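You operate a simulated robot arm through the tools that you are given. There is no shell and no other tool. Be economical: measure what you need, move in short steps, check, and stop when the job is done.

Carry out the task below with a simulated robot arm. There is one attempt and no reset: what you move stays moved.

Task
Swap the blue shim for the size on the plate card.
Fine: slacken the black knob, blue shim into the orange slot, new shim in its place, black knob tight on its mark. The crusher is locked off; leave it so.

Only the result counts: the job must be done as asked and must still hold three seconds after the hand-in. Knocking over, shifting, dropping, spilling or breaking anything else fails it.

Robot
A 6-joint arm with a two-finger parallel gripper, fixed in place. Base frame: the origin is at the foot of the arm, x ahead of it, y to its left, z up. Units: mm, rad, N and s.
With the tool pointing down near the work surface it reaches from about 160 to 840 mm from the base axis. Its first joint turns from -2.897 to 2.897 rad. Payload 3.91 kg.
The TCP is the grasp point between the finger pads, 30 mm short of the fingertips. In the tool frame z runs along the fingers and y along their closing line. Largest opening 110 mm; finger width 20, thickness 10; the body of the gripper, 48 by 112 mm, starts 55 mm behind the TCP.
Orientation is that of the tool frame in the base frame, as [roll, pitch, yaw] about the fixed x, y, z axes, in that order (R = Rz(yaw) Ry(pitch) Rx(roll)). With the fingers straight down and closing along the base's y, the tool's x points along the base's -x, its y along +y and its z along -z.

Tools
- The arm moves only by the tool arm_command. Its argument "series" is a list of rows, each a list of 7 numbers: the opening in per cent of the stroke, from 0 (shut) to 100 (fully open), then the shift along the base's x, y, z in mm, then the turn, a rotation vector about the base's x, y, z in rad. In form: [[gripper, dx, dy, dz, ax, ay, az], ...]. A call has 1 to 12 rows; each row shifts and turns the commanded pose from where the row before left it. A row lasts 0.2 s, in which the tool goes at most 50 mm and 0.15 rad; a call with a longer step from one row to the next is refused whole, and so is a gripper value outside its range. A pose out of reach is approached as far as the arm can. The call stops where the force on the tool passes 90 N (or 10 N more than at its start, if that is more) or the arm is blocked; 0.2 s more then pass. The fingers move at their own pace (about 108 mm/s each) and stop on an object; they squeeze with about 37 N. The grip force told is the motor's: it shows also when the fingers shut on nothing. Time passes only in rows, and 0.2 s behind the last, so rows that do not move let the fingers close. It gives the time, the measured TCP pose, the force on the tool (base axes), the opening and the grip force at its end, in the units of the frame above (readings bear some noise), with the torque about the TCP (base axes, N m) and any sound that the robot's microphone picked up, and new pictures: "pictures" is both (left out), scene, wrist or none.
- Cameras (640 x 400 px; columns grow to the right, rows downward): "scene" is fixed at [409.8, 646, 1421.7]; the picture's right is [-0.92, 0.38, 0.00], its down [0.35, 0.84, -0.42] and it looks along [-0.16, -0.39, -0.91] (base axes); focal length 296 px, centre (320, 200). "wrist" rides on the gripper at [77, 7, -114] in the tool frame; the picture's right is [-0.09, 1.00, 0.00], its down [-0.80, -0.07, -0.59] and it looks along [-0.59, -0.05, 0.80] (tool axes); focal length 270 px, centre (320, 200). There is no depth. A picture from a camera that has moved, and an enlarged one, comes with that camera's place and axes in the base frame and with its lens. The place of the scene camera against the robot may be out by one fixed shift of up to 12 mm in any direction.
- slide_trunk(by): slides the trunk up (or, below 0, down) by that many mm; the arm rides with it, the base frame stays. It gives what a move gives, with no picture.
- enlarge(camera, box): a new picture of the part [left, top, right, bottom] of that camera's present view, enlarged. The clock stands still meanwhile.
- hand_in(): hands the job in; it is judged then, once.

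Work in short steps. Places have to be worked out from the pictures, the camera data and where the tool is seen: move nearer, look again, correct. Check each grasp and each placing, and mend what went wrong. You have 120 turns and 200 pictures in all, those below and enlarged ones among them. Open the gripper and draw the arm clear of the work before you hand the job in, unless the task says otherwise; then end with one line.

The tools are called after "Emit:" as a command line: name --pt "numbers of a row" for each row, then --argument value for the rest, lists and objects as JSON in quotes. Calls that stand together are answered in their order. arm_command: Moves the arm, as the interface text tells. Its arguments: {"type":"object","properties":{"series":{"type":"array","items":{"type":"array","items":{"type":"number"}}},"pictures":{"type":"string","enum":["both","scene","wrist","none"]}},"required":["series"]} The other tools are called the same way: slide_trunk (by) slides the trunk up or down; enlarge (camera, box) takes an enlarged picture of a part of a camera's view; hand_in () hands the job in.

At the start:

```text
time: 0.0
tool_pos: [212.7, 357.4, 1045.8]
tcp_rot: [-3.141, 0.001, 3.141]
contact_force: [0.2, -0.1, -0.3]
wrist_torque: [-0.04, 0.03, 0.01]
grip_width: 110.0
grip_force: 0.0
trunk travel left (down, up): [-400.0, 140.0]
```

scene: 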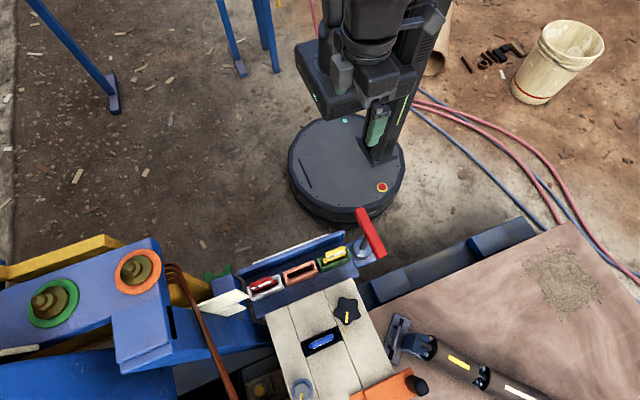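
wrist: 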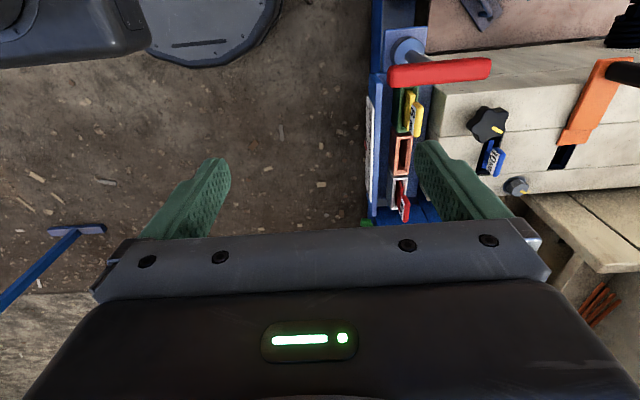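

The scene shows a rack with red/orange/green slots, a machine with a blue shim and a black knob. I'll enlarge both views to read the details.

Emit:
enlarge --camera "scene" --box '[200, 200, 440, 400]'

Emit:
enlarge --camera "wrist" --box '[350, 20, 640, 230]'

```text
2.00 times, centred on (320, 300) of scene
camera zoom: at [409.8, 646.0, 1421.7], right [-0.92, 0.38, 0.0], down [0.35, 0.84, -0.42], along [-0.16, -0.39, -0.91], focal length 592 px, centre (320, 0)
```

zoom: 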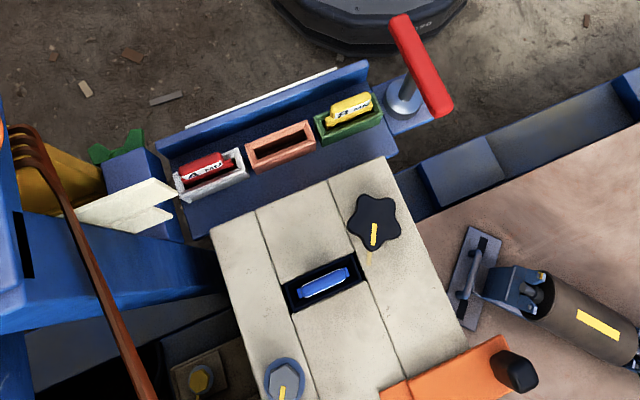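

```text
1.90 times, centred on (495, 125) of wrist
camera zoom: at [135.5, 363.1, 1161.5], right [0.09, 1.0, 0.0], down [0.8, -0.07, 0.59], along [0.59, -0.05, -0.8], focal length 515 px, centre (-13, 343)
```

zoom: 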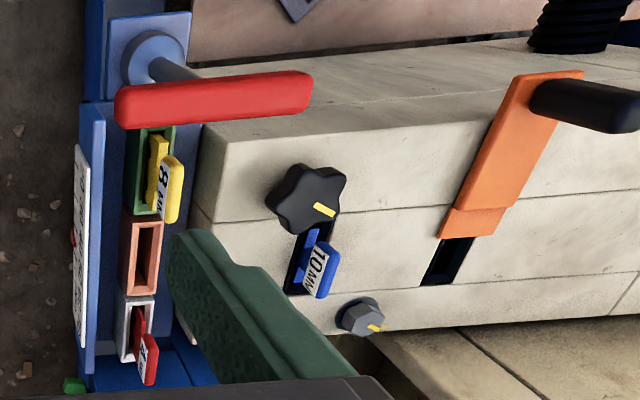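

Blue shim (10 mm) appears at about (410, 662, 717), with the rack along y≈500. I need to find the plate card, so I'm enlarging the white pieces.

Emit:
enlarge --camera "scene" --box '[190, 220, 350, 320]'

Emit:
enlarge --camera "wrist" --box '[350, 80, 430, 230]'

Emit:
enlarge --camera "scene" --box '[380, 300, 560, 400]'

```text
4.00 times, centred on (270, 270) of scene
camera zoom: at [409.8, 646.0, 1421.7], right [-0.92, 0.38, 0.0], down [0.35, 0.84, -0.42], along [-0.16, -0.39, -0.91], focal length 1184 px, centre (520, -80)
```

zoom: 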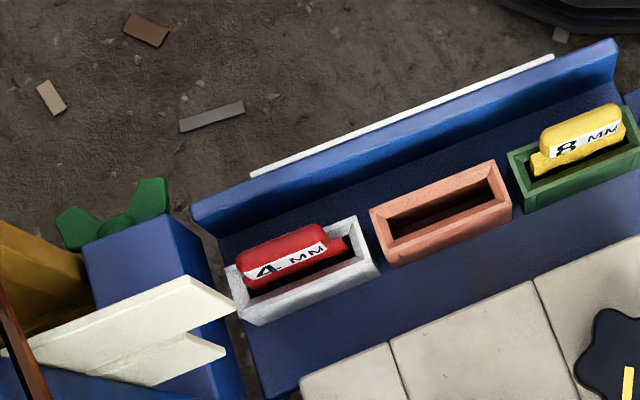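

```text
2.67 times, centred on (390, 155) of wrist
camera zoom: at [135.5, 363.1, 1161.5], right [0.09, 1.0, 0.0], down [0.8, -0.07, 0.59], along [0.59, -0.05, -0.8], focal length 721 px, centre (133, 320)
```

zoom: 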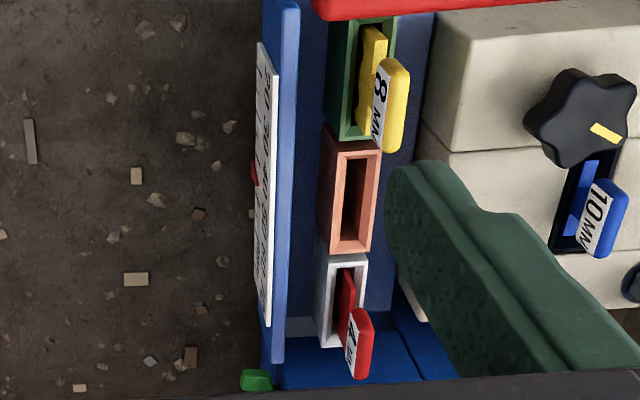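

```text
3.56 times, centred on (470, 350) of scene
camera zoom: at [409.8, 646.0, 1421.7], right [-0.92, 0.38, 0.0], down [0.35, 0.84, -0.42], along [-0.16, -0.39, -0.91], focal length 1052 px, centre (-213, -333)
```

zoom: 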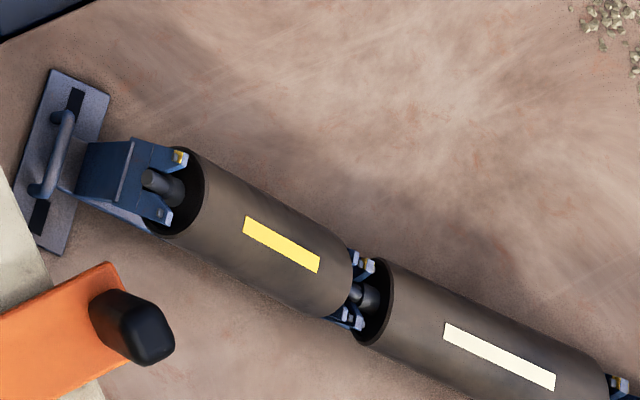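

The card on the outer (−y) face of the rack looks like a text card. I'll move toward −y and yaw the camera to look in +y at it.

Emit:
arm_command --pt "100 12 -22 -10 0 0 0.14" --pt "100 12 -22 -10 0 0 0.14" --pt "100 12 -22 -10 0 0 0.14" --pt "100 12 -22 -10 0 0 0.14" --pt "100 12 -22 -10 0 0 0.14" --pt "100 12 -22 -10 0 0 0.14" --pt "100 12 -22 -10 0 0 0.14" --pt "100 12 -22 -10 0 0 0.14" --pt "100 12 -22 -10 0 0 0.14" --pt "100 12 -22 -10 0 0 0.14" --pictures "wrist"

```text
time: 2.2
tool_pos: [334.2, 136.1, 947.2]
tcp_rot: [3.141, 0.0, -1.74]
contact_force: [-0.1, 0.3, -0.1]
wrist_torque: [0.01, 0.0, 0.0]
grip_width: 109.8
grip_force: 0.1
trunk travel left (down, up): [-400.0, 140.0]
camera wrist: at [314.0, 61.1, 1062.2], right [-0.97, 0.26, 0.0], down [0.2, 0.78, 0.59], along [0.15, 0.58, -0.8], focal length 270 px, centre (320, 200)
```

wrist: 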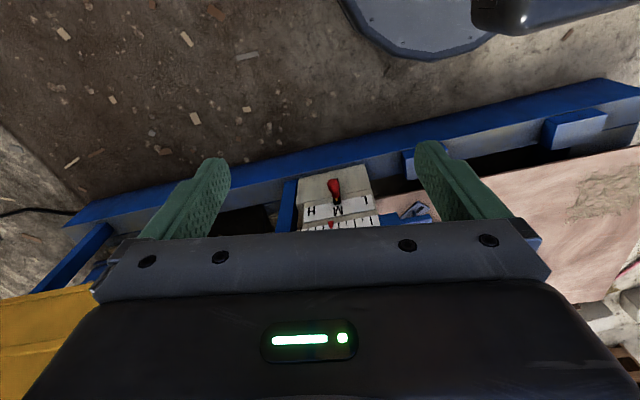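

An "H M L" gauge is appearing at the −y side. I tilt the tool so the camera looks more horizontally.

Emit:
arm_command --pt "100 0 0 0 0.14 -0.037 0" --pt "100 0 0 0 0.14 -0.037 0" --pt "100 0 0 0 0.14 -0.037 0" --pt "100 0 0 0 0.14 -0.037 0" --pictures "wrist"

```text
time: 3.2
tool_pos: [333.0, 136.4, 947.4]
tcp_rot: [-3.085, 0.578, -1.726]
contact_force: [-0.2, 0.5, -0.8]
wrist_torque: [0.0, 0.01, 0.03]
grip_width: 110.2
grip_force: 0.0
trunk travel left (down, up): [-400.0, 140.0]
camera wrist: at [300.2, 13.0, 1000.7], right [-0.97, 0.26, 0.0], down [0.09, 0.33, 0.94], along [0.24, 0.91, -0.35], focal length 270 px, centre (320, 200)
```

wrist: 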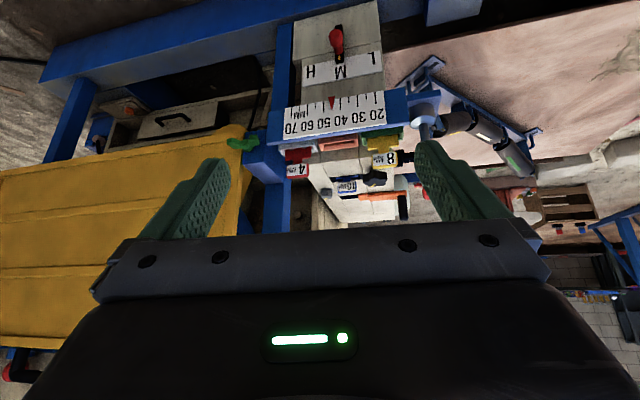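

Emit:
enlarge --camera "wrist" --box '[220, 10, 460, 220]'

Emit:
enlarge --camera "scene" --box '[190, 270, 270, 330]'

```text
1.90 times, centred on (340, 115) of wrist
camera zoom: at [300.2, 13.0, 1000.7], right [-0.97, 0.26, 0.0], down [0.09, 0.33, 0.94], along [0.24, 0.91, -0.35], focal length 515 px, centre (282, 362)
```

zoom: 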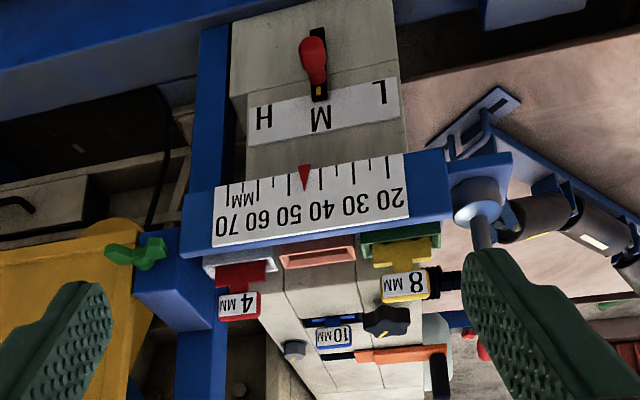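

```text
6.67 times, centred on (230, 300) of scene
camera zoom: at [409.8, 646.0, 1421.7], right [-0.92, 0.38, 0.0], down [0.35, 0.84, -0.42], along [-0.16, -0.39, -0.91], focal length 1973 px, centre (920, -467)
```

zoom: 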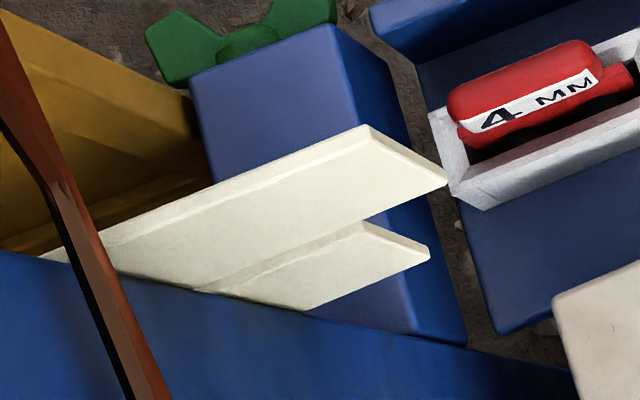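

Emit:
enlarge --camera "scene" --box '[0, 220, 280, 400]'

Emit:
enlarge --camera "wrist" --box '[440, 80, 640, 220]'

Emit:
enlarge --camera "wrist" --box '[0, 0, 280, 220]'

```text
2.22 times, centred on (140, 310) of scene
camera zoom: at [409.8, 646.0, 1421.7], right [-0.92, 0.38, 0.0], down [0.35, 0.84, -0.42], along [-0.16, -0.39, -0.91], focal length 658 px, centre (720, -44)
```

zoom: 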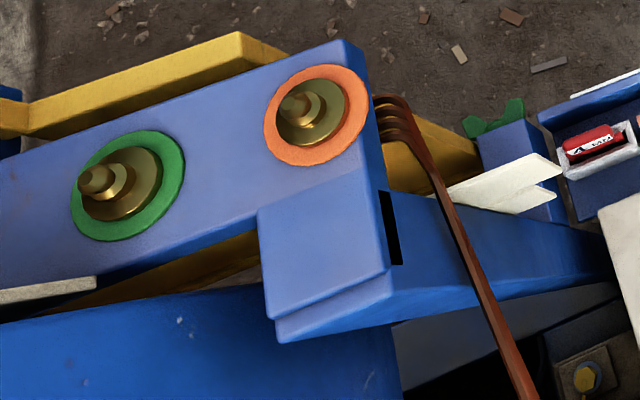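

```text
2.86 times, centred on (540, 150) of wrist
camera zoom: at [300.2, 13.0, 1000.7], right [-0.97, 0.26, 0.0], down [0.09, 0.33, 0.94], along [0.24, 0.91, -0.35], focal length 772 px, centre (-309, 343)
```

zoom: 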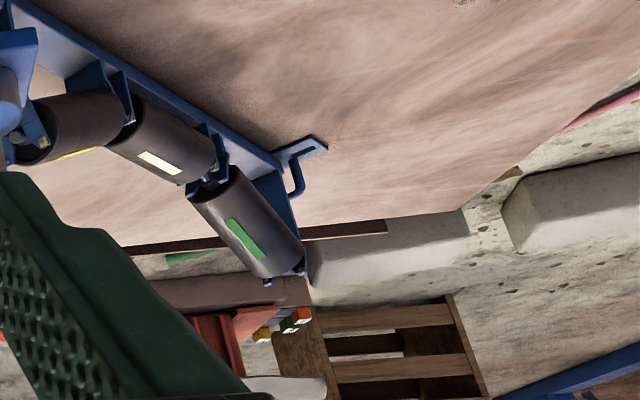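

```text
1.82 times, centred on (140, 110) of wrist
camera zoom: at [300.2, 13.0, 1000.7], right [-0.97, 0.26, 0.0], down [0.09, 0.33, 0.94], along [0.24, 0.91, -0.35], focal length 491 px, centre (647, 364)
```

zoom: 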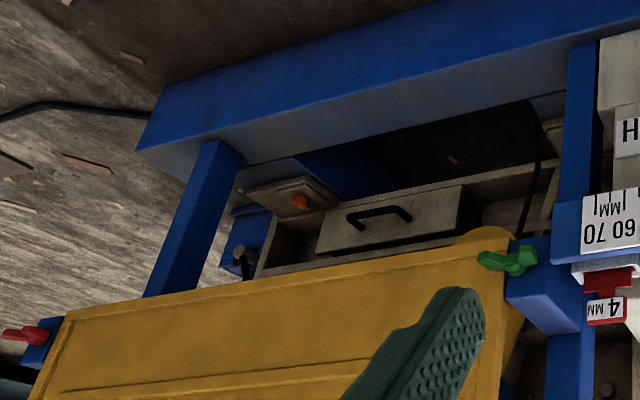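

The gauge and dial aren't the shim card. I'll look at the white sheets next to the red slot, and past them, moving toward +x.

Emit:
arm_command --pt "100 30 25 15 -0.07 0.02 0" --pt "100 30 25 15 -0.07 0.02 0" --pt "100 30 25 15 -0.07 0.02 0" --pt "100 30 25 15 -0.07 0.02 0" --pt "100 30 25 15 0 0 0.1" --pt "100 30 25 15 0 0 0.1" --pt "100 30 15 0 0 0 0.1" --pictures "wrist"

```text
time: 4.8
tool_pos: [544.8, 300.9, 1036.1]
tcp_rot: [-3.122, 0.286, -1.442]
contact_force: [-0.6, 0.1, 0.7]
wrist_torque: [0.03, 0.01, -0.03]
grip_width: 109.9
grip_force: 0.1
trunk travel left (down, up): [-400.0, 140.0]
camera wrist: at [548.5, 194.3, 1124.5], right [-1.0, -0.04, 0.01], down [-0.02, 0.6, 0.8], along [-0.04, 0.8, -0.6], focal length 270 px, centre (320, 200)
```

wrist: 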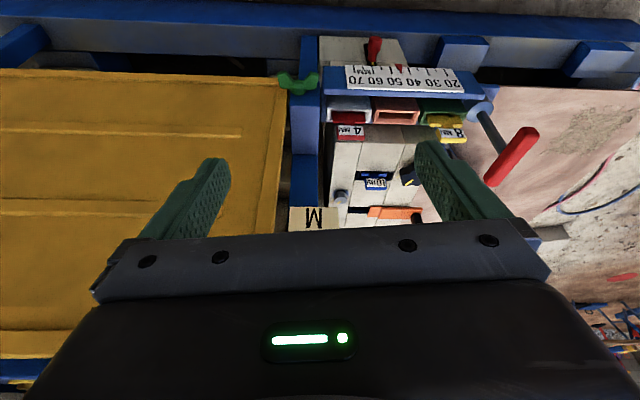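

There is a cream sheet with an "M" facing −y at px (315,215), partly hidden by the gripper. I'll tilt to bring it higher into view.

Emit:
arm_command --pt "100 0 0 20 0.14 0 0" --pt "100 0 0 20 0.14 0 0" --pt "100 0 0 20 0.14 0 0" --pictures "none"

Emit:
enlarge --camera "wrist" --box '[220, 60, 460, 220]'

```text
time: 5.6
tool_pos: [542.3, 300.9, 1096.5]
tcp_rot: [-3.054, 0.704, -1.409]
contact_force: [0.5, 0.4, -0.5]
wrist_torque: [0.0, -0.01, 0.01]
grip_width: 110.0
grip_force: 0.0
trunk travel left (down, up): [-400.0, 140.0]
```

```text
2.50 times, centred on (340, 140) of wrist
camera zoom: at [547.1, 167.8, 1133.6], right [-1.0, -0.04, -0.01], down [-0.02, 0.22, 0.97], along [-0.03, 0.97, -0.22], focal length 676 px, centre (270, 350)
```

zoom: 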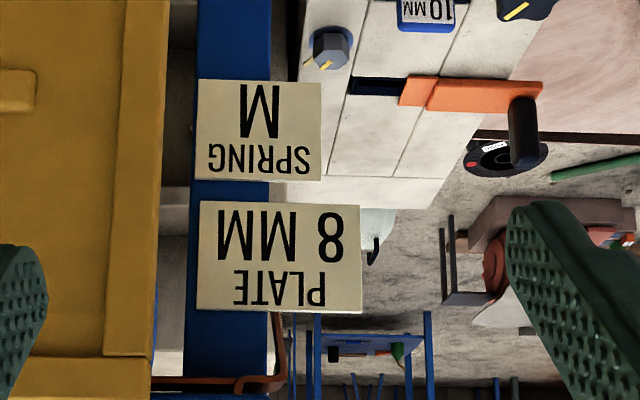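

The plate card reads "PLATE 8 MM", so the yellow shim is the one. I undo the tilt and yaw and go to look down on the knob from above.

Emit:
arm_command --pt "100 -10 0 0 -0.139 -0.0226 0" --pt "100 -10 0 0 -0.139 -0.0226 0" --pt "100 -10 0 0 -0.139 -0.0226 0" --pt "100 -10 0 0 -0.139 -0.0226 0" --pt "100 -10 0 0 -0.139 -0.0226 0" --pictures "none"

Emit:
arm_command --pt "100 -22 20 -8 0 0 -0.144" --pt "100 -22 20 -8 0 0 -0.144" --pt "100 -22 20 -8 0 0 -0.144" --pt "100 -22 20 -8 0 0 -0.144" --pt "100 -22 20 -8 0 0 -0.144" --pt "100 -22 20 -8 0 0 -0.144" --pt "100 -22 20 -8 0 0 -0.144" --pt "100 -22 20 -8 0 0 -0.144" --pt "100 -22 20 -8 0 0 -0.144" --pt "100 -22 20 -8 0 0 -0.144" --pt "100 -22 20 -8 0 0 -0.144" --pt "100 -22 20 -8 0 0 -0.144" --pictures "wrist"

```text
time: 6.8
tool_pos: [493.5, 300.7, 1097.4]
tcp_rot: [-3.055, -0.002, -1.409]
contact_force: [-0.3, 0.5, 0.3]
wrist_torque: [0.01, 0.0, -0.01]
grip_width: 109.8
grip_force: 0.0
trunk travel left (down, up): [-400.0, 140.0]
```

```text
time: 9.4
tool_pos: [228.4, 542.1, 1001.0]
tcp_rot: [-3.055, 0.0, -3.137]
contact_force: [0.1, -0.1, 0.6]
wrist_torque: [0.0, 0.0, 0.0]
grip_width: 110.0
grip_force: 0.1
trunk travel left (down, up): [-400.0, 140.0]
camera wrist: at [151.5, 558.5, 1114.2], right [0.09, 0.99, -0.09], down [0.8, -0.02, 0.6], along [0.59, -0.12, -0.8], focal length 270 px, centre (320, 200)
```

wrist: 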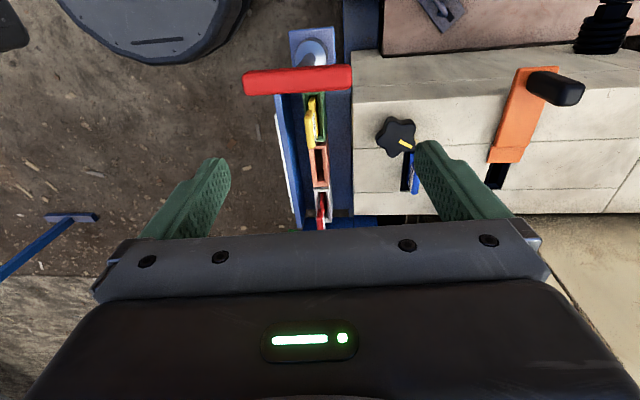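

Now correct the small roll, and lower to look closely at the knob and shim.

Emit:
arm_command --pt "100 0 25 -30 0.0866 0 0" --pt "100 0 25 -30 0 0 0" --pt "100 0 25 -30 0 0 0" --pictures "both"

Emit:
enlarge --camera "wrist" --box '[200, 60, 460, 230]'

```text
time: 10.2
tool_pos: [230.2, 616.6, 911.8]
tcp_rot: [-3.141, 0.0, -3.136]
contact_force: [-0.3, 0.3, 0.0]
wrist_torque: [-0.03, -0.01, -0.01]
grip_width: 109.9
grip_force: 0.1
trunk travel left (down, up): [-400.0, 140.0]
camera wrist: at [151.6, 623.2, 1026.2], right [0.08, 1.0, 0.0], down [0.8, -0.07, 0.59], along [0.59, -0.05, -0.8], focal length 270 px, centre (320, 200)
```

scene: 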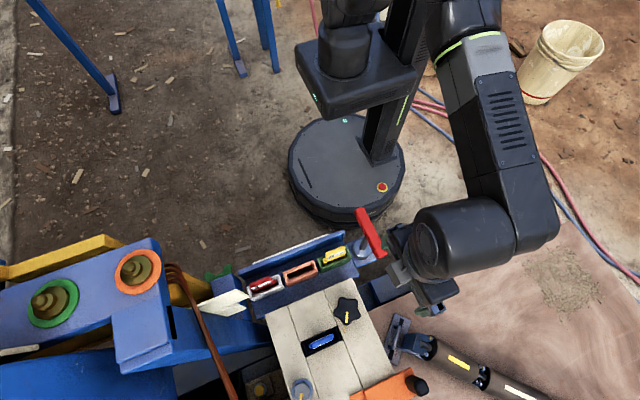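
wrist: 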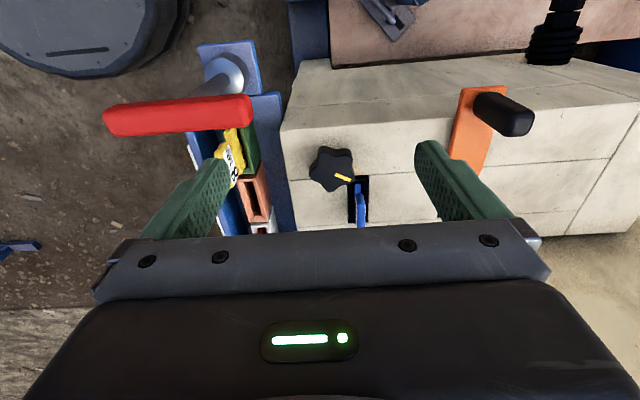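

```text
2.35 times, centred on (330, 145) of wrist
camera zoom: at [151.6, 623.2, 1026.2], right [0.08, 1.0, 0.0], down [0.8, -0.07, 0.59], along [0.59, -0.05, -0.8], focal length 636 px, centre (296, 329)
```

zoom: 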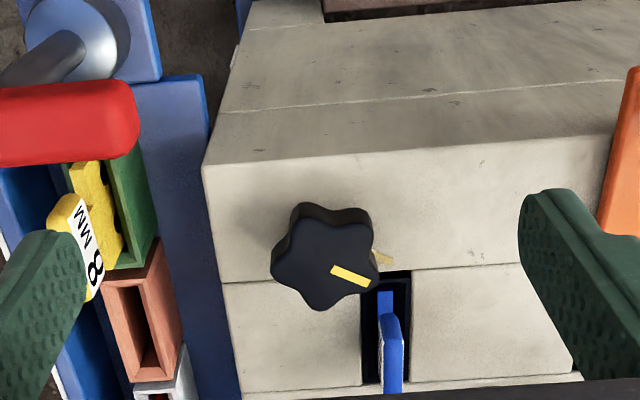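

The knob's yellow pointer lies on the deck mark now (tight). Knob ≈ (330, 623, 735). I move above it to servo it into the view centre (TCP projects to about px (320,190)).

Emit:
arm_command --pt "100 35 2 -30 0 0 0" --pt "100 35 2 -30 0 0 0" --pt "100 27 2 -20 0 0 0" --pictures "both"

Emit:
enlarge --camera "wrist" --box '[200, 60, 460, 230]'

```text
time: 11.0
tool_pos: [325.3, 622.3, 830.3]
tcp_rot: [-3.141, 0.0, -3.136]
contact_force: [-0.1, -0.2, 0.6]
wrist_torque: [-0.02, 0.0, 0.02]
grip_width: 109.9
grip_force: 0.0
trunk travel left (down, up): [-400.0, 140.0]
camera wrist: at [247.9, 629.2, 945.2], right [0.08, 1.0, 0.0], down [0.8, -0.07, 0.59], along [0.59, -0.05, -0.8], focal length 270 px, centre (320, 200)
```

scene: 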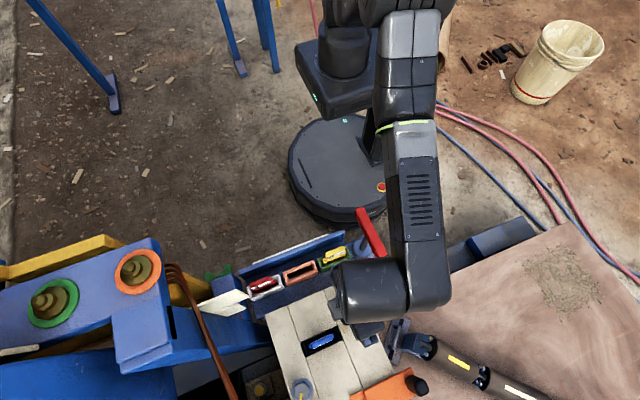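
wrist: 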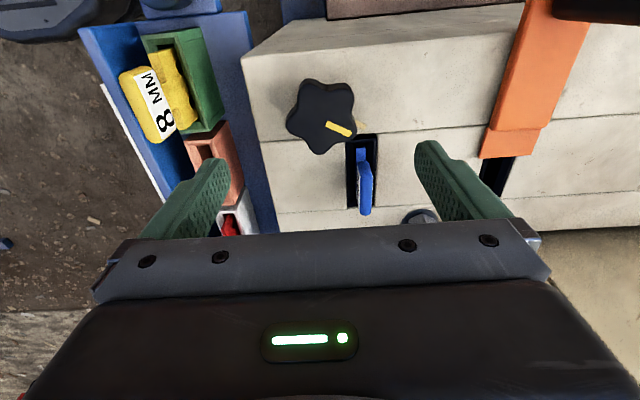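

```text
2.35 times, centred on (330, 145) of wrist
camera zoom: at [247.9, 629.2, 945.2], right [0.08, 1.0, 0.0], down [0.8, -0.07, 0.59], along [0.59, -0.05, -0.8], focal length 636 px, centre (296, 329)
```

zoom: 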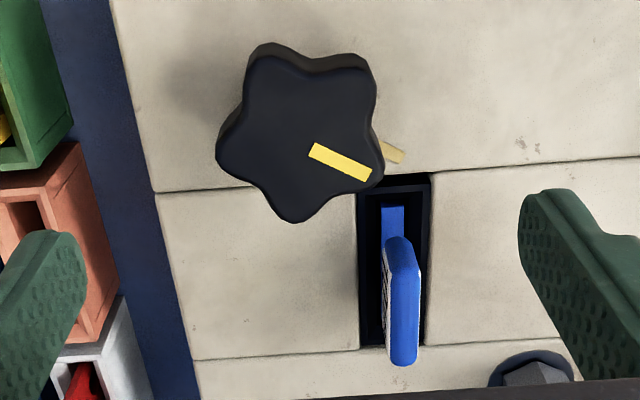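

Triangulating gives knob top ≈ (326, 623.5, 723), deck ≈ 696, and the mark at ~61° from the axis. The TCP is already centred, so I descend with partly closed fingers to TCP z≈735.

Emit:
arm_command --pt "75 1 1 -35 0 0 0" --pt "75 0 0 -35 0 0 0" --pt "75 0 0 -23 0 0 0" --pt "75 0 0 0 0 0 0" --pictures "wrist"

```text
time: 12.0
tool_pos: [326.8, 623.8, 738.1]
tcp_rot: [3.141, 0.0, -3.138]
contact_force: [-0.3, 0.3, 0.2]
wrist_torque: [0.01, -0.03, -0.01]
grip_width: 82.5
grip_force: 0.0
trunk travel left (down, up): [-400.0, 140.0]
camera wrist: at [249.3, 630.1, 851.9], right [0.08, 1.0, 0.0], down [0.8, -0.07, 0.59], along [0.59, -0.05, -0.8], focal length 270 px, centre (320, 200)
```

wrist: 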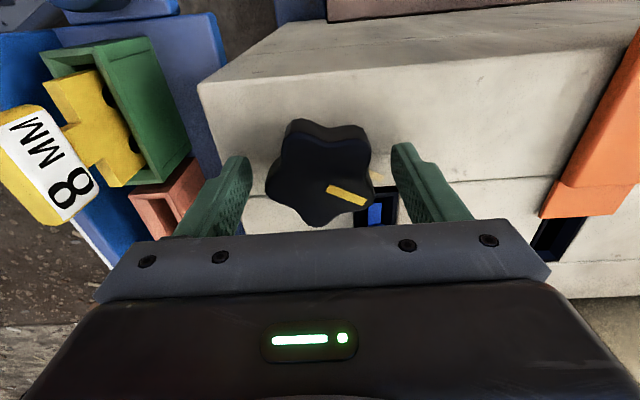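

The knob is centred between the fingers. Lower 4 mm more and close on it.

Emit:
arm_command --pt "75 0 0 -5 0 0 0" --pt "0 0 0 0 0 0 0" --pt "0 0 0 0 0 0 0" --pt "0 0 0 0 0 0 0" --pictures "wrist"

Emit:
enlarge --camera "wrist" --box '[230, 90, 430, 230]'

```text
time: 13.0
tool_pos: [326.9, 625.5, 731.7]
tcp_rot: [3.14, 0.002, -3.135]
contact_force: [1.5, 11.9, -4.1]
wrist_torque: [0.55, -0.37, -0.03]
grip_width: 57.5
grip_force: 44.9
trunk travel left (down, up): [-400.0, 140.0]
camera wrist: at [249.1, 631.3, 846.6], right [0.08, 1.0, 0.0], down [0.8, -0.07, 0.59], along [0.59, -0.05, -0.8], focal length 270 px, centre (320, 200)
```

wrist: 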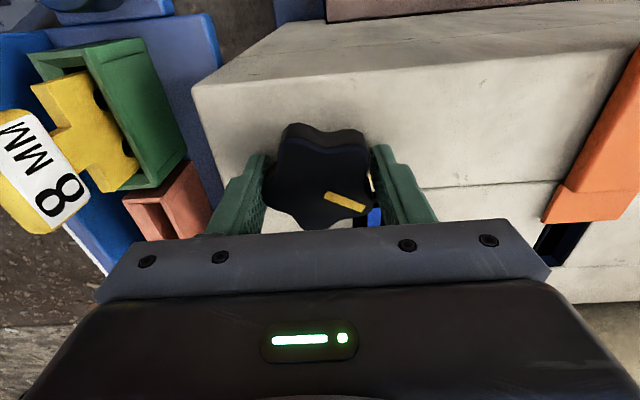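

```text
2.86 times, centred on (330, 160) of wrist
camera zoom: at [249.1, 631.3, 846.6], right [0.08, 1.0, 0.0], down [0.8, -0.07, 0.59], along [0.59, -0.05, -0.8], focal length 772 px, centre (291, 314)
```

zoom: 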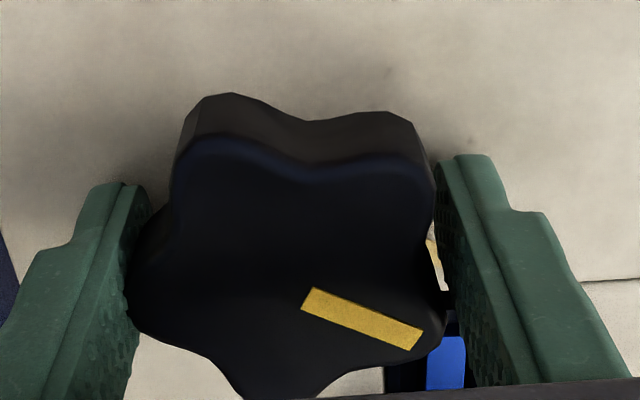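

Gripped (57.5 mm). Begin turning counter-clockwise, with a small +y shift to relieve the side force.

Emit:
arm_command --pt "0 0 1.5 0 0 0 0" --pt "0 0 0 0 0 0 0.1" --pt "0 0 0 0 0 0 0.1" --pt "0 0 0 0 0 0 0.1" --pictures "wrist"

```text
time: 14.0
tool_pos: [326.5, 625.3, 732.1]
tcp_rot: [-3.139, -0.001, -2.835]
contact_force: [-3.0, 8.9, -5.7]
wrist_torque: [0.07, 0.06, -0.03]
grip_width: 57.6
grip_force: 45.3
trunk travel left (down, up): [-400.0, 140.0]
camera wrist: at [250.7, 608.8, 846.7], right [-0.22, 0.98, 0.0], down [0.79, 0.18, 0.59], along [0.58, 0.13, -0.8], focal length 270 px, centre (320, 200)
```

wrist: 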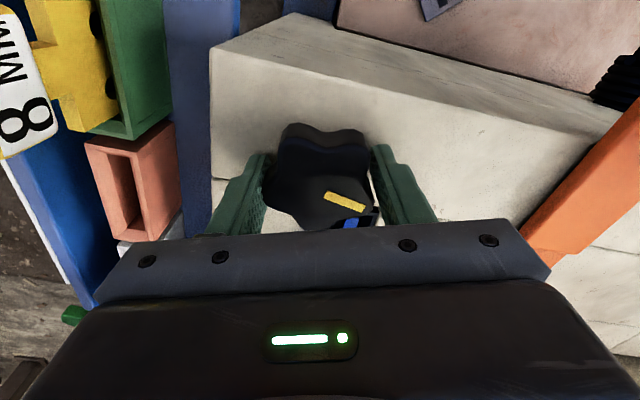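

The knob turns with the gripper, with little torque. Continue to about 1.5 rad.

Emit:
arm_command --pt "0 0 0 0 0 0 0.12" --pt "0 0 0 0 0 0 0.12" --pt "0 0 0 0 0 0 0.12" --pt "0 0 0 0 0 0 0.12" --pt "0 0 0 0 0 0 0.12" --pt "0 0 0 0 0 0 0.12" --pt "0 0 0 0 0 0 0.12" --pt "0 0 0 0 0 0 0.12" --pt "0 0 0 0 0 0 0.12" --pt "0 0 0 0 0 0 0.12" --pictures "both"

Emit:
enlarge --camera "scene" --box '[260, 250, 420, 350]'

```text
time: 16.2
tool_pos: [325.4, 625.8, 732.1]
tcp_rot: [3.141, -0.001, -1.632]
contact_force: [-17.4, 16.7, -7.2]
wrist_torque: [0.41, 0.31, -0.01]
grip_width: 57.7
grip_force: 45.1
trunk travel left (down, up): [-400.0, 140.0]
camera wrist: at [313.1, 550.2, 846.7], right [-0.99, 0.15, 0.0], down [0.12, 0.8, 0.59], along [0.09, 0.59, -0.8], focal length 270 px, centre (320, 200)
```

scene: 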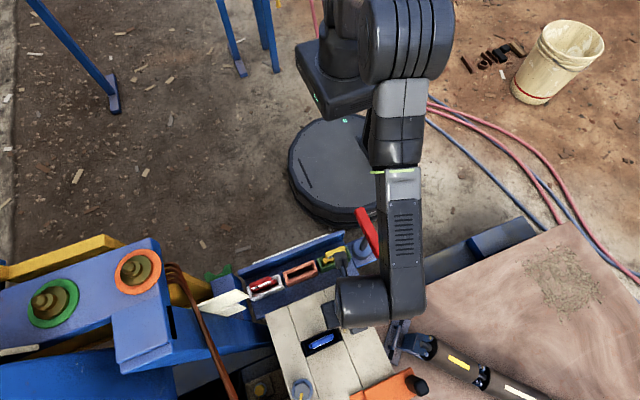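
wrist: 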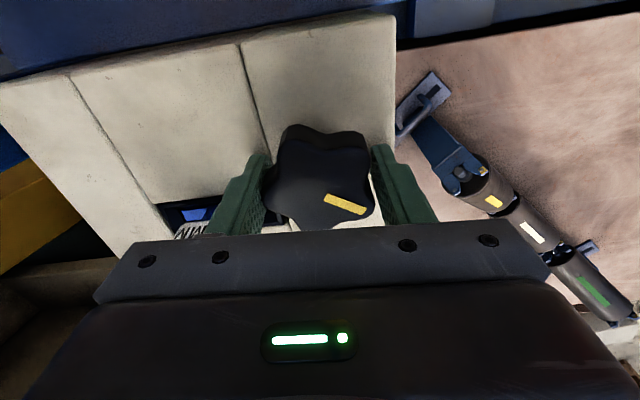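

```text
4.00 times, centred on (340, 300) of scene
camera zoom: at [409.8, 646.0, 1421.7], right [-0.92, 0.38, 0.0], down [0.35, 0.84, -0.42], along [-0.16, -0.39, -0.91], focal length 1184 px, centre (240, -200)
```

zoom: 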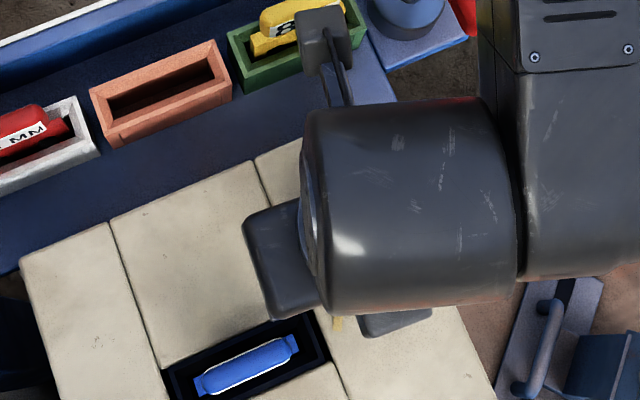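

The quarter turn went fine. I add 0.3 rad for margin, then open and rise.

Emit:
arm_command --pt "0 0 0 0 0 0 0.1" --pt "0 0 0 0 0 0 0.1" --pt "0 0 0 0 0 0 0.1" --pt "72 0 0 0 0 0 0" --pt "72 0 0 0 0 0 0" --pt "72 0 0 0 0 0 0" --pt "72 0 0 30 0 0 0" --pt "72 0 0 40 0 0 0" --pt "72 0 0 40 0 0 0" --pictures "wrist"

```text
time: 18.2
tool_pos: [326.2, 624.5, 842.6]
tcp_rot: [-3.14, 0.0, -1.335]
contact_force: [0.2, -1.0, 0.2]
wrist_torque: [-0.02, -0.02, -0.01]
grip_width: 79.2
grip_force: 0.1
trunk travel left (down, up): [-400.0, 140.0]
camera wrist: at [337.3, 548.3, 958.0], right [-0.99, -0.15, 0.0], down [-0.12, 0.8, 0.59], along [-0.09, 0.59, -0.8], focal length 270 px, centre (320, 200)
```

wrist: 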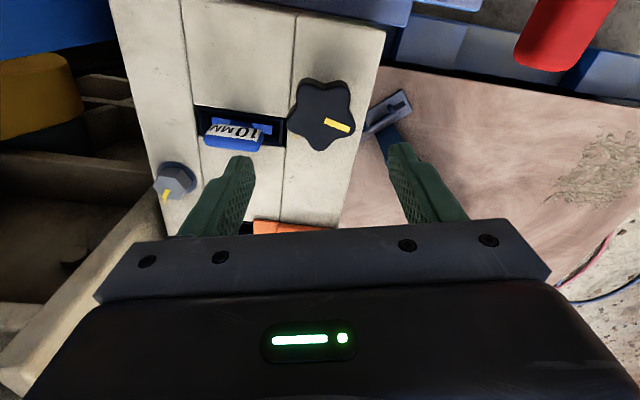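

Emit:
enlarge --camera "wrist" --box '[170, 80, 370, 220]'

Emit:
arm_command --pt "72 5 2.5 0 0 0 -0.15" --pt "72 5 2.5 0 0 0 -0.15" --pt "72 5 2.5 0 0 0 -0.15" --pt "72 5 2.5 0 0 0 -0.15" --pt "72 5 2.5 0 0 0 -0.15" --pt "72 5 2.5 0 0 0 -0.15" --pt "72 5 2.5 0 0 0 -0.15" --pt "72 5 2.5 0 0 0 -0.15" --pt "72 5 2.5 0 0 0 -0.15" --pt "72 5 2.5 0 0 0 -0.15" --pt "72 5 2.5 0 0 0 -0.15" --pt "72 5 2.5 0 0 0 -0.15" --pictures "wrist"

Emit:
enlarge --camera "wrist" --box '[230, 60, 430, 220]'

```text
2.86 times, centred on (270, 150) of wrist
camera zoom: at [337.3, 548.3, 958.0], right [-0.99, -0.15, 0.0], down [-0.12, 0.8, 0.59], along [-0.09, 0.59, -0.8], focal length 772 px, centre (463, 343)
```

zoom: 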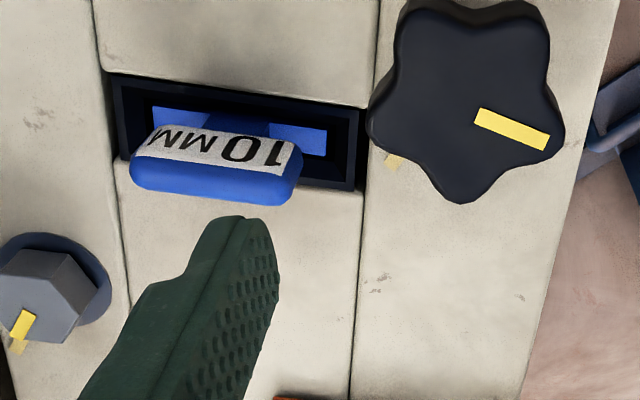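

```text
time: 20.8
tool_pos: [387.3, 654.5, 842.1]
tcp_rot: [-3.141, 0.002, -3.139]
contact_force: [-0.3, 0.0, 0.2]
wrist_torque: [0.01, 0.0, 0.0]
grip_width: 79.2
grip_force: 0.0
trunk travel left (down, up): [-400.0, 140.0]
camera wrist: at [310.2, 661.0, 957.3], right [0.08, 1.0, 0.0], down [0.8, -0.07, 0.59], along [0.59, -0.05, -0.8], focal length 270 px, centre (320, 200)
```

wrist: 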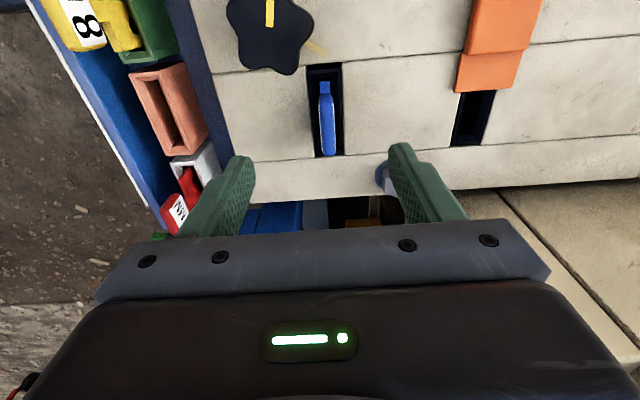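

```text
2.50 times, centred on (330, 140) of wrist
camera zoom: at [310.2, 661.0, 957.3], right [0.08, 1.0, 0.0], down [0.8, -0.07, 0.59], along [0.59, -0.05, -0.8], focal length 676 px, centre (295, 350)
```

zoom: 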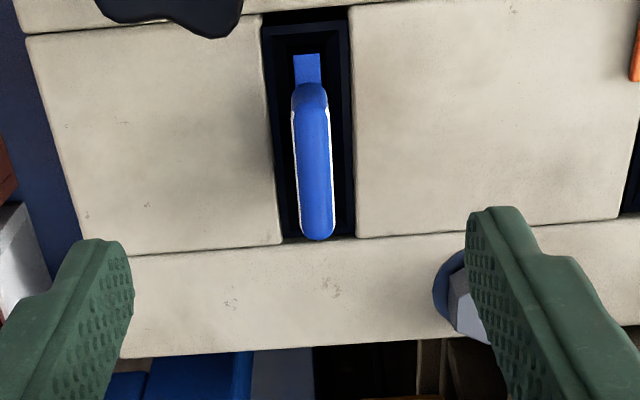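

The knob pointer is ~100° off its mark. The blue shim's handle runs along x from about 373 to 419 at y≈659 with its top near 735. Descend over it.

Emit:
arm_command --pt "60 9 4.5 -35 0 0 0" --pt "60 0 0 -35 0 0 0" --pt "60 0 0 -15 0 0 0" --pt "60 0 0 0 0 0 0" --pictures "wrist"

Emit:
enlarge --camera "wrist" --box '[230, 60, 430, 220]'

```text
time: 21.8
tool_pos: [396.2, 658.8, 757.7]
tcp_rot: [-3.14, 0.0, -3.133]
contact_force: [0.3, -0.2, 0.3]
wrist_torque: [-0.01, -0.05, -0.02]
grip_width: 66.4
grip_force: 0.0
trunk travel left (down, up): [-400.0, 140.0]
camera wrist: at [318.9, 665.3, 872.2], right [0.08, 1.0, 0.0], down [0.8, -0.07, 0.59], along [0.59, -0.05, -0.8], focal length 270 px, centre (320, 200)
```

wrist: 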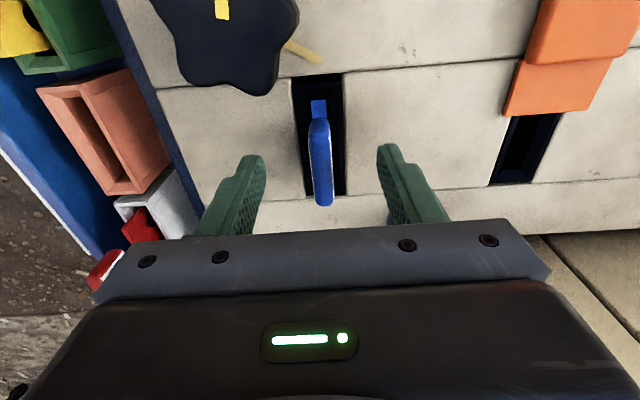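

```text
2.50 times, centred on (330, 140) of wrist
camera zoom: at [318.9, 665.3, 872.2], right [0.08, 1.0, 0.0], down [0.8, -0.07, 0.59], along [0.59, -0.05, -0.8], focal length 676 px, centre (295, 350)
```

zoom: 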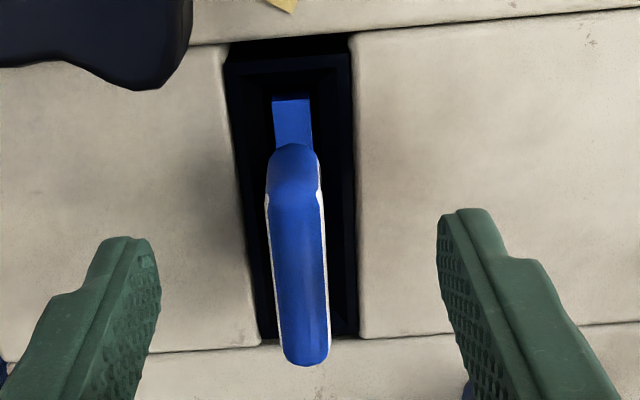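

The centre reads (397, 659.4), so the TCP is well placed. Descend 23 mm and close.

Emit:
arm_command --pt "60 1 0.5 -23 0 0 0" --pt "60 0 0 0 0 0 0" --pt "0 0 0 0 0 0 0" --pt "0 0 0 0 0 0 0" --pt "0 0 0 0 0 0 0" --pt "0 0 0 0 0 0 0" --pictures "wrist"

```text
time: 23.2
tool_pos: [396.6, 659.3, 733.8]
tcp_rot: [3.142, 0.0, -3.134]
contact_force: [-0.3, 0.6, -0.4]
wrist_torque: [0.07, -0.05, 0.01]
grip_width: 12.5
grip_force: 37.4
trunk travel left (down, up): [-400.0, 140.0]
camera wrist: at [320.1, 665.9, 849.4], right [0.08, 1.0, 0.0], down [0.8, -0.06, 0.59], along [0.59, -0.05, -0.8], focal length 270 px, centre (320, 200)
```

wrist: 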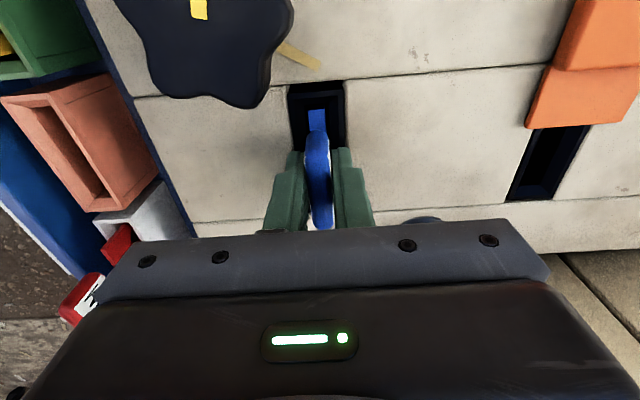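

Held (12.5 mm, 37 N). Lift slowly and watch the force.

Emit:
arm_command --pt "0 0 0 8 0 0 0" --pt "0 0 0 8 0 0 0" --pt "0 0 0 10 0 0 0" --pictures "wrist"

```text
time: 24.0
tool_pos: [397.5, 660.9, 760.8]
tcp_rot: [-3.139, 0.0, -3.135]
contact_force: [-0.8, -0.3, -4.1]
wrist_torque: [0.0, -0.01, 0.01]
grip_width: 12.7
grip_force: 36.7
trunk travel left (down, up): [-400.0, 140.0]
camera wrist: at [320.0, 666.2, 875.8], right [0.08, 1.0, 0.0], down [0.8, -0.06, 0.59], along [0.59, -0.05, -0.8], focal length 270 px, centre (320, 200)
```

wrist: 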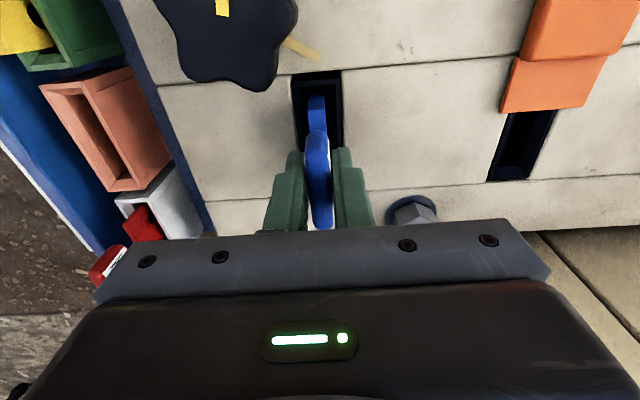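

It slides up freely with a 4 N load. Continue lifting clear.

Emit:
arm_command --pt "0 0 0 25 0 0 0" --pt "0 0 0 25 0 0 0" --pt "0 0 0 25 0 0 0" --pt "0 0 0 25 0 0 0" --pictures "both"

Emit:
enlarge --camera "wrist" --box '[230, 60, 430, 240]'

Emit:
enlarge --camera "scene" --box '[240, 230, 400, 350]'

```text
time: 25.0
tool_pos: [397.2, 658.2, 861.9]
tcp_rot: [-3.14, 0.0, -3.135]
contact_force: [-0.4, 0.1, -3.3]
wrist_torque: [0.01, -0.05, 0.02]
grip_width: 12.7
grip_force: 37.2
trunk travel left (down, up): [-400.0, 140.0]
camera wrist: at [319.9, 665.6, 976.0], right [0.08, 1.0, 0.0], down [0.8, -0.06, 0.59], along [0.59, -0.05, -0.8], focal length 270 px, centre (320, 200)
```

scene: 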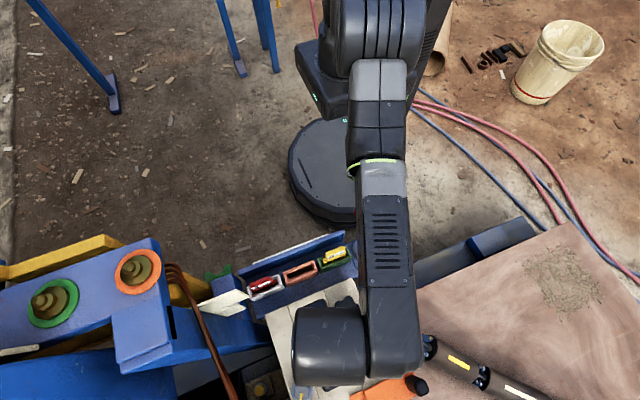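
wrist: 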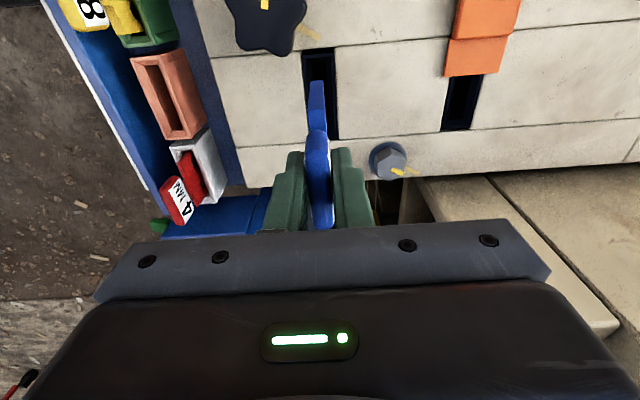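

```text
2.22 times, centred on (330, 150) of wrist
camera zoom: at [319.9, 665.6, 976.0], right [0.08, 1.0, 0.0], down [0.8, -0.06, 0.59], along [0.59, -0.05, -0.8], focal length 601 px, centre (298, 311)
```

zoom: 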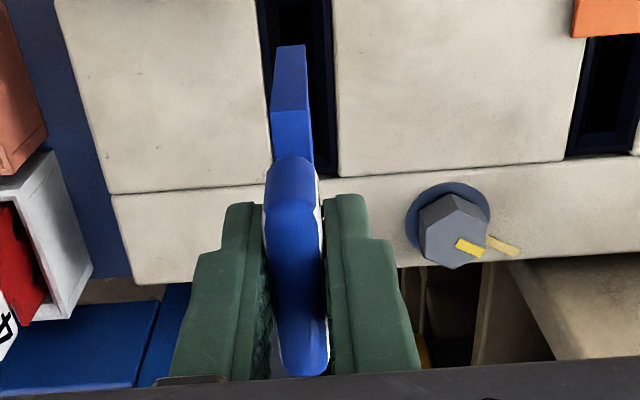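

```text
3.33 times, centred on (320, 290) of scene
camera zoom: at [409.8, 646.0, 1421.7], right [-0.92, 0.38, 0.0], down [0.35, 0.84, -0.42], along [-0.16, -0.39, -0.91], focal length 986 px, centre (320, -100)
```

zoom: 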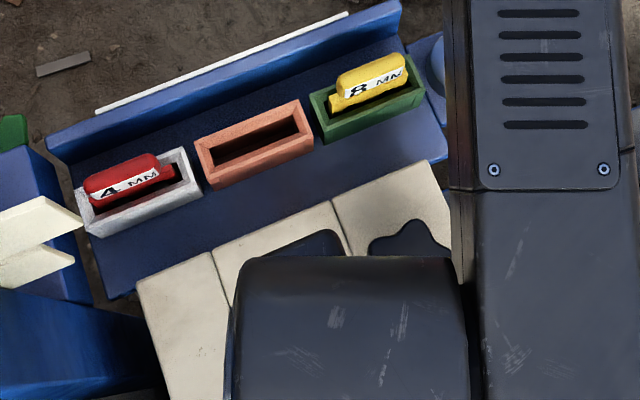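

The shim is out with its body below the handle. Move above the orange slot (≈(388, 503)) while staying high, then look.

Emit:
arm_command --pt "0 -3 -40 0 0 0 0" --pt "0 -3 -40 0 0 0 0" --pt "0 -3 -40 0 0 0 0" --pt "0 0 -35 0 0 0 0" --pt "0 0 0 0 0 0 0" --pictures "both"

Emit:
enlarge --camera "wrist" --box '[210, 40, 430, 240]'

Emit:
enlarge --camera "scene" --box '[260, 280, 380, 360]'

```text
time: 26.2
tool_pos: [389.7, 503.1, 859.9]
tcp_rot: [-3.141, 0.0, -3.135]
contact_force: [-0.2, -1.7, -3.6]
wrist_torque: [-0.02, 0.03, -0.05]
grip_width: 13.0
grip_force: 37.2
trunk travel left (down, up): [-400.0, 140.0]
camera wrist: at [311.0, 510.3, 975.0], right [0.08, 1.0, 0.0], down [0.8, -0.06, 0.59], along [0.59, -0.05, -0.8], focal length 270 px, centre (320, 200)
```

scene: 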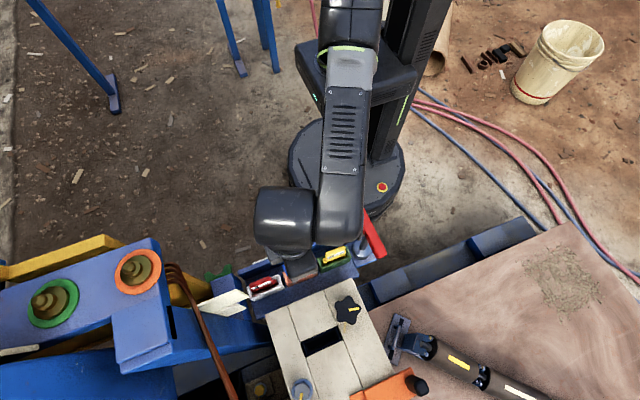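
wrist: 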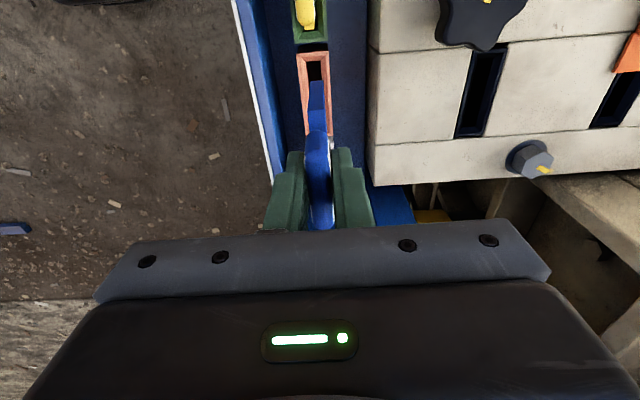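

```text
2.00 times, centred on (320, 140) of wrist
camera zoom: at [311.0, 510.3, 975.0], right [0.08, 1.0, 0.0], down [0.8, -0.06, 0.59], along [0.59, -0.05, -0.8], focal length 541 px, centre (320, 320)
```

zoom: 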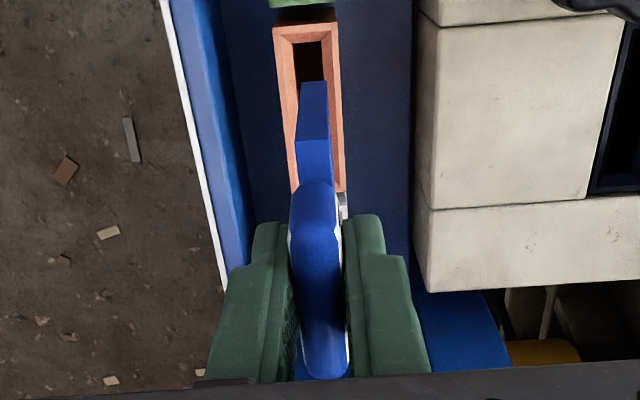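

```text
5.00 times, centred on (320, 320) of scene
camera zoom: at [409.8, 646.0, 1421.7], right [-0.92, 0.38, 0.0], down [0.35, 0.84, -0.42], along [-0.16, -0.39, -0.91], focal length 1480 px, centre (320, -400)
```

zoom: 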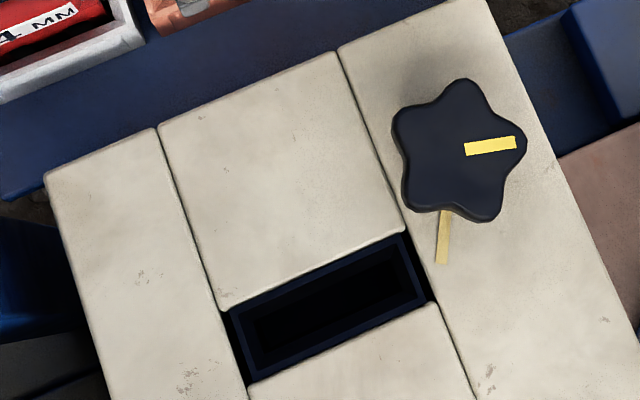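

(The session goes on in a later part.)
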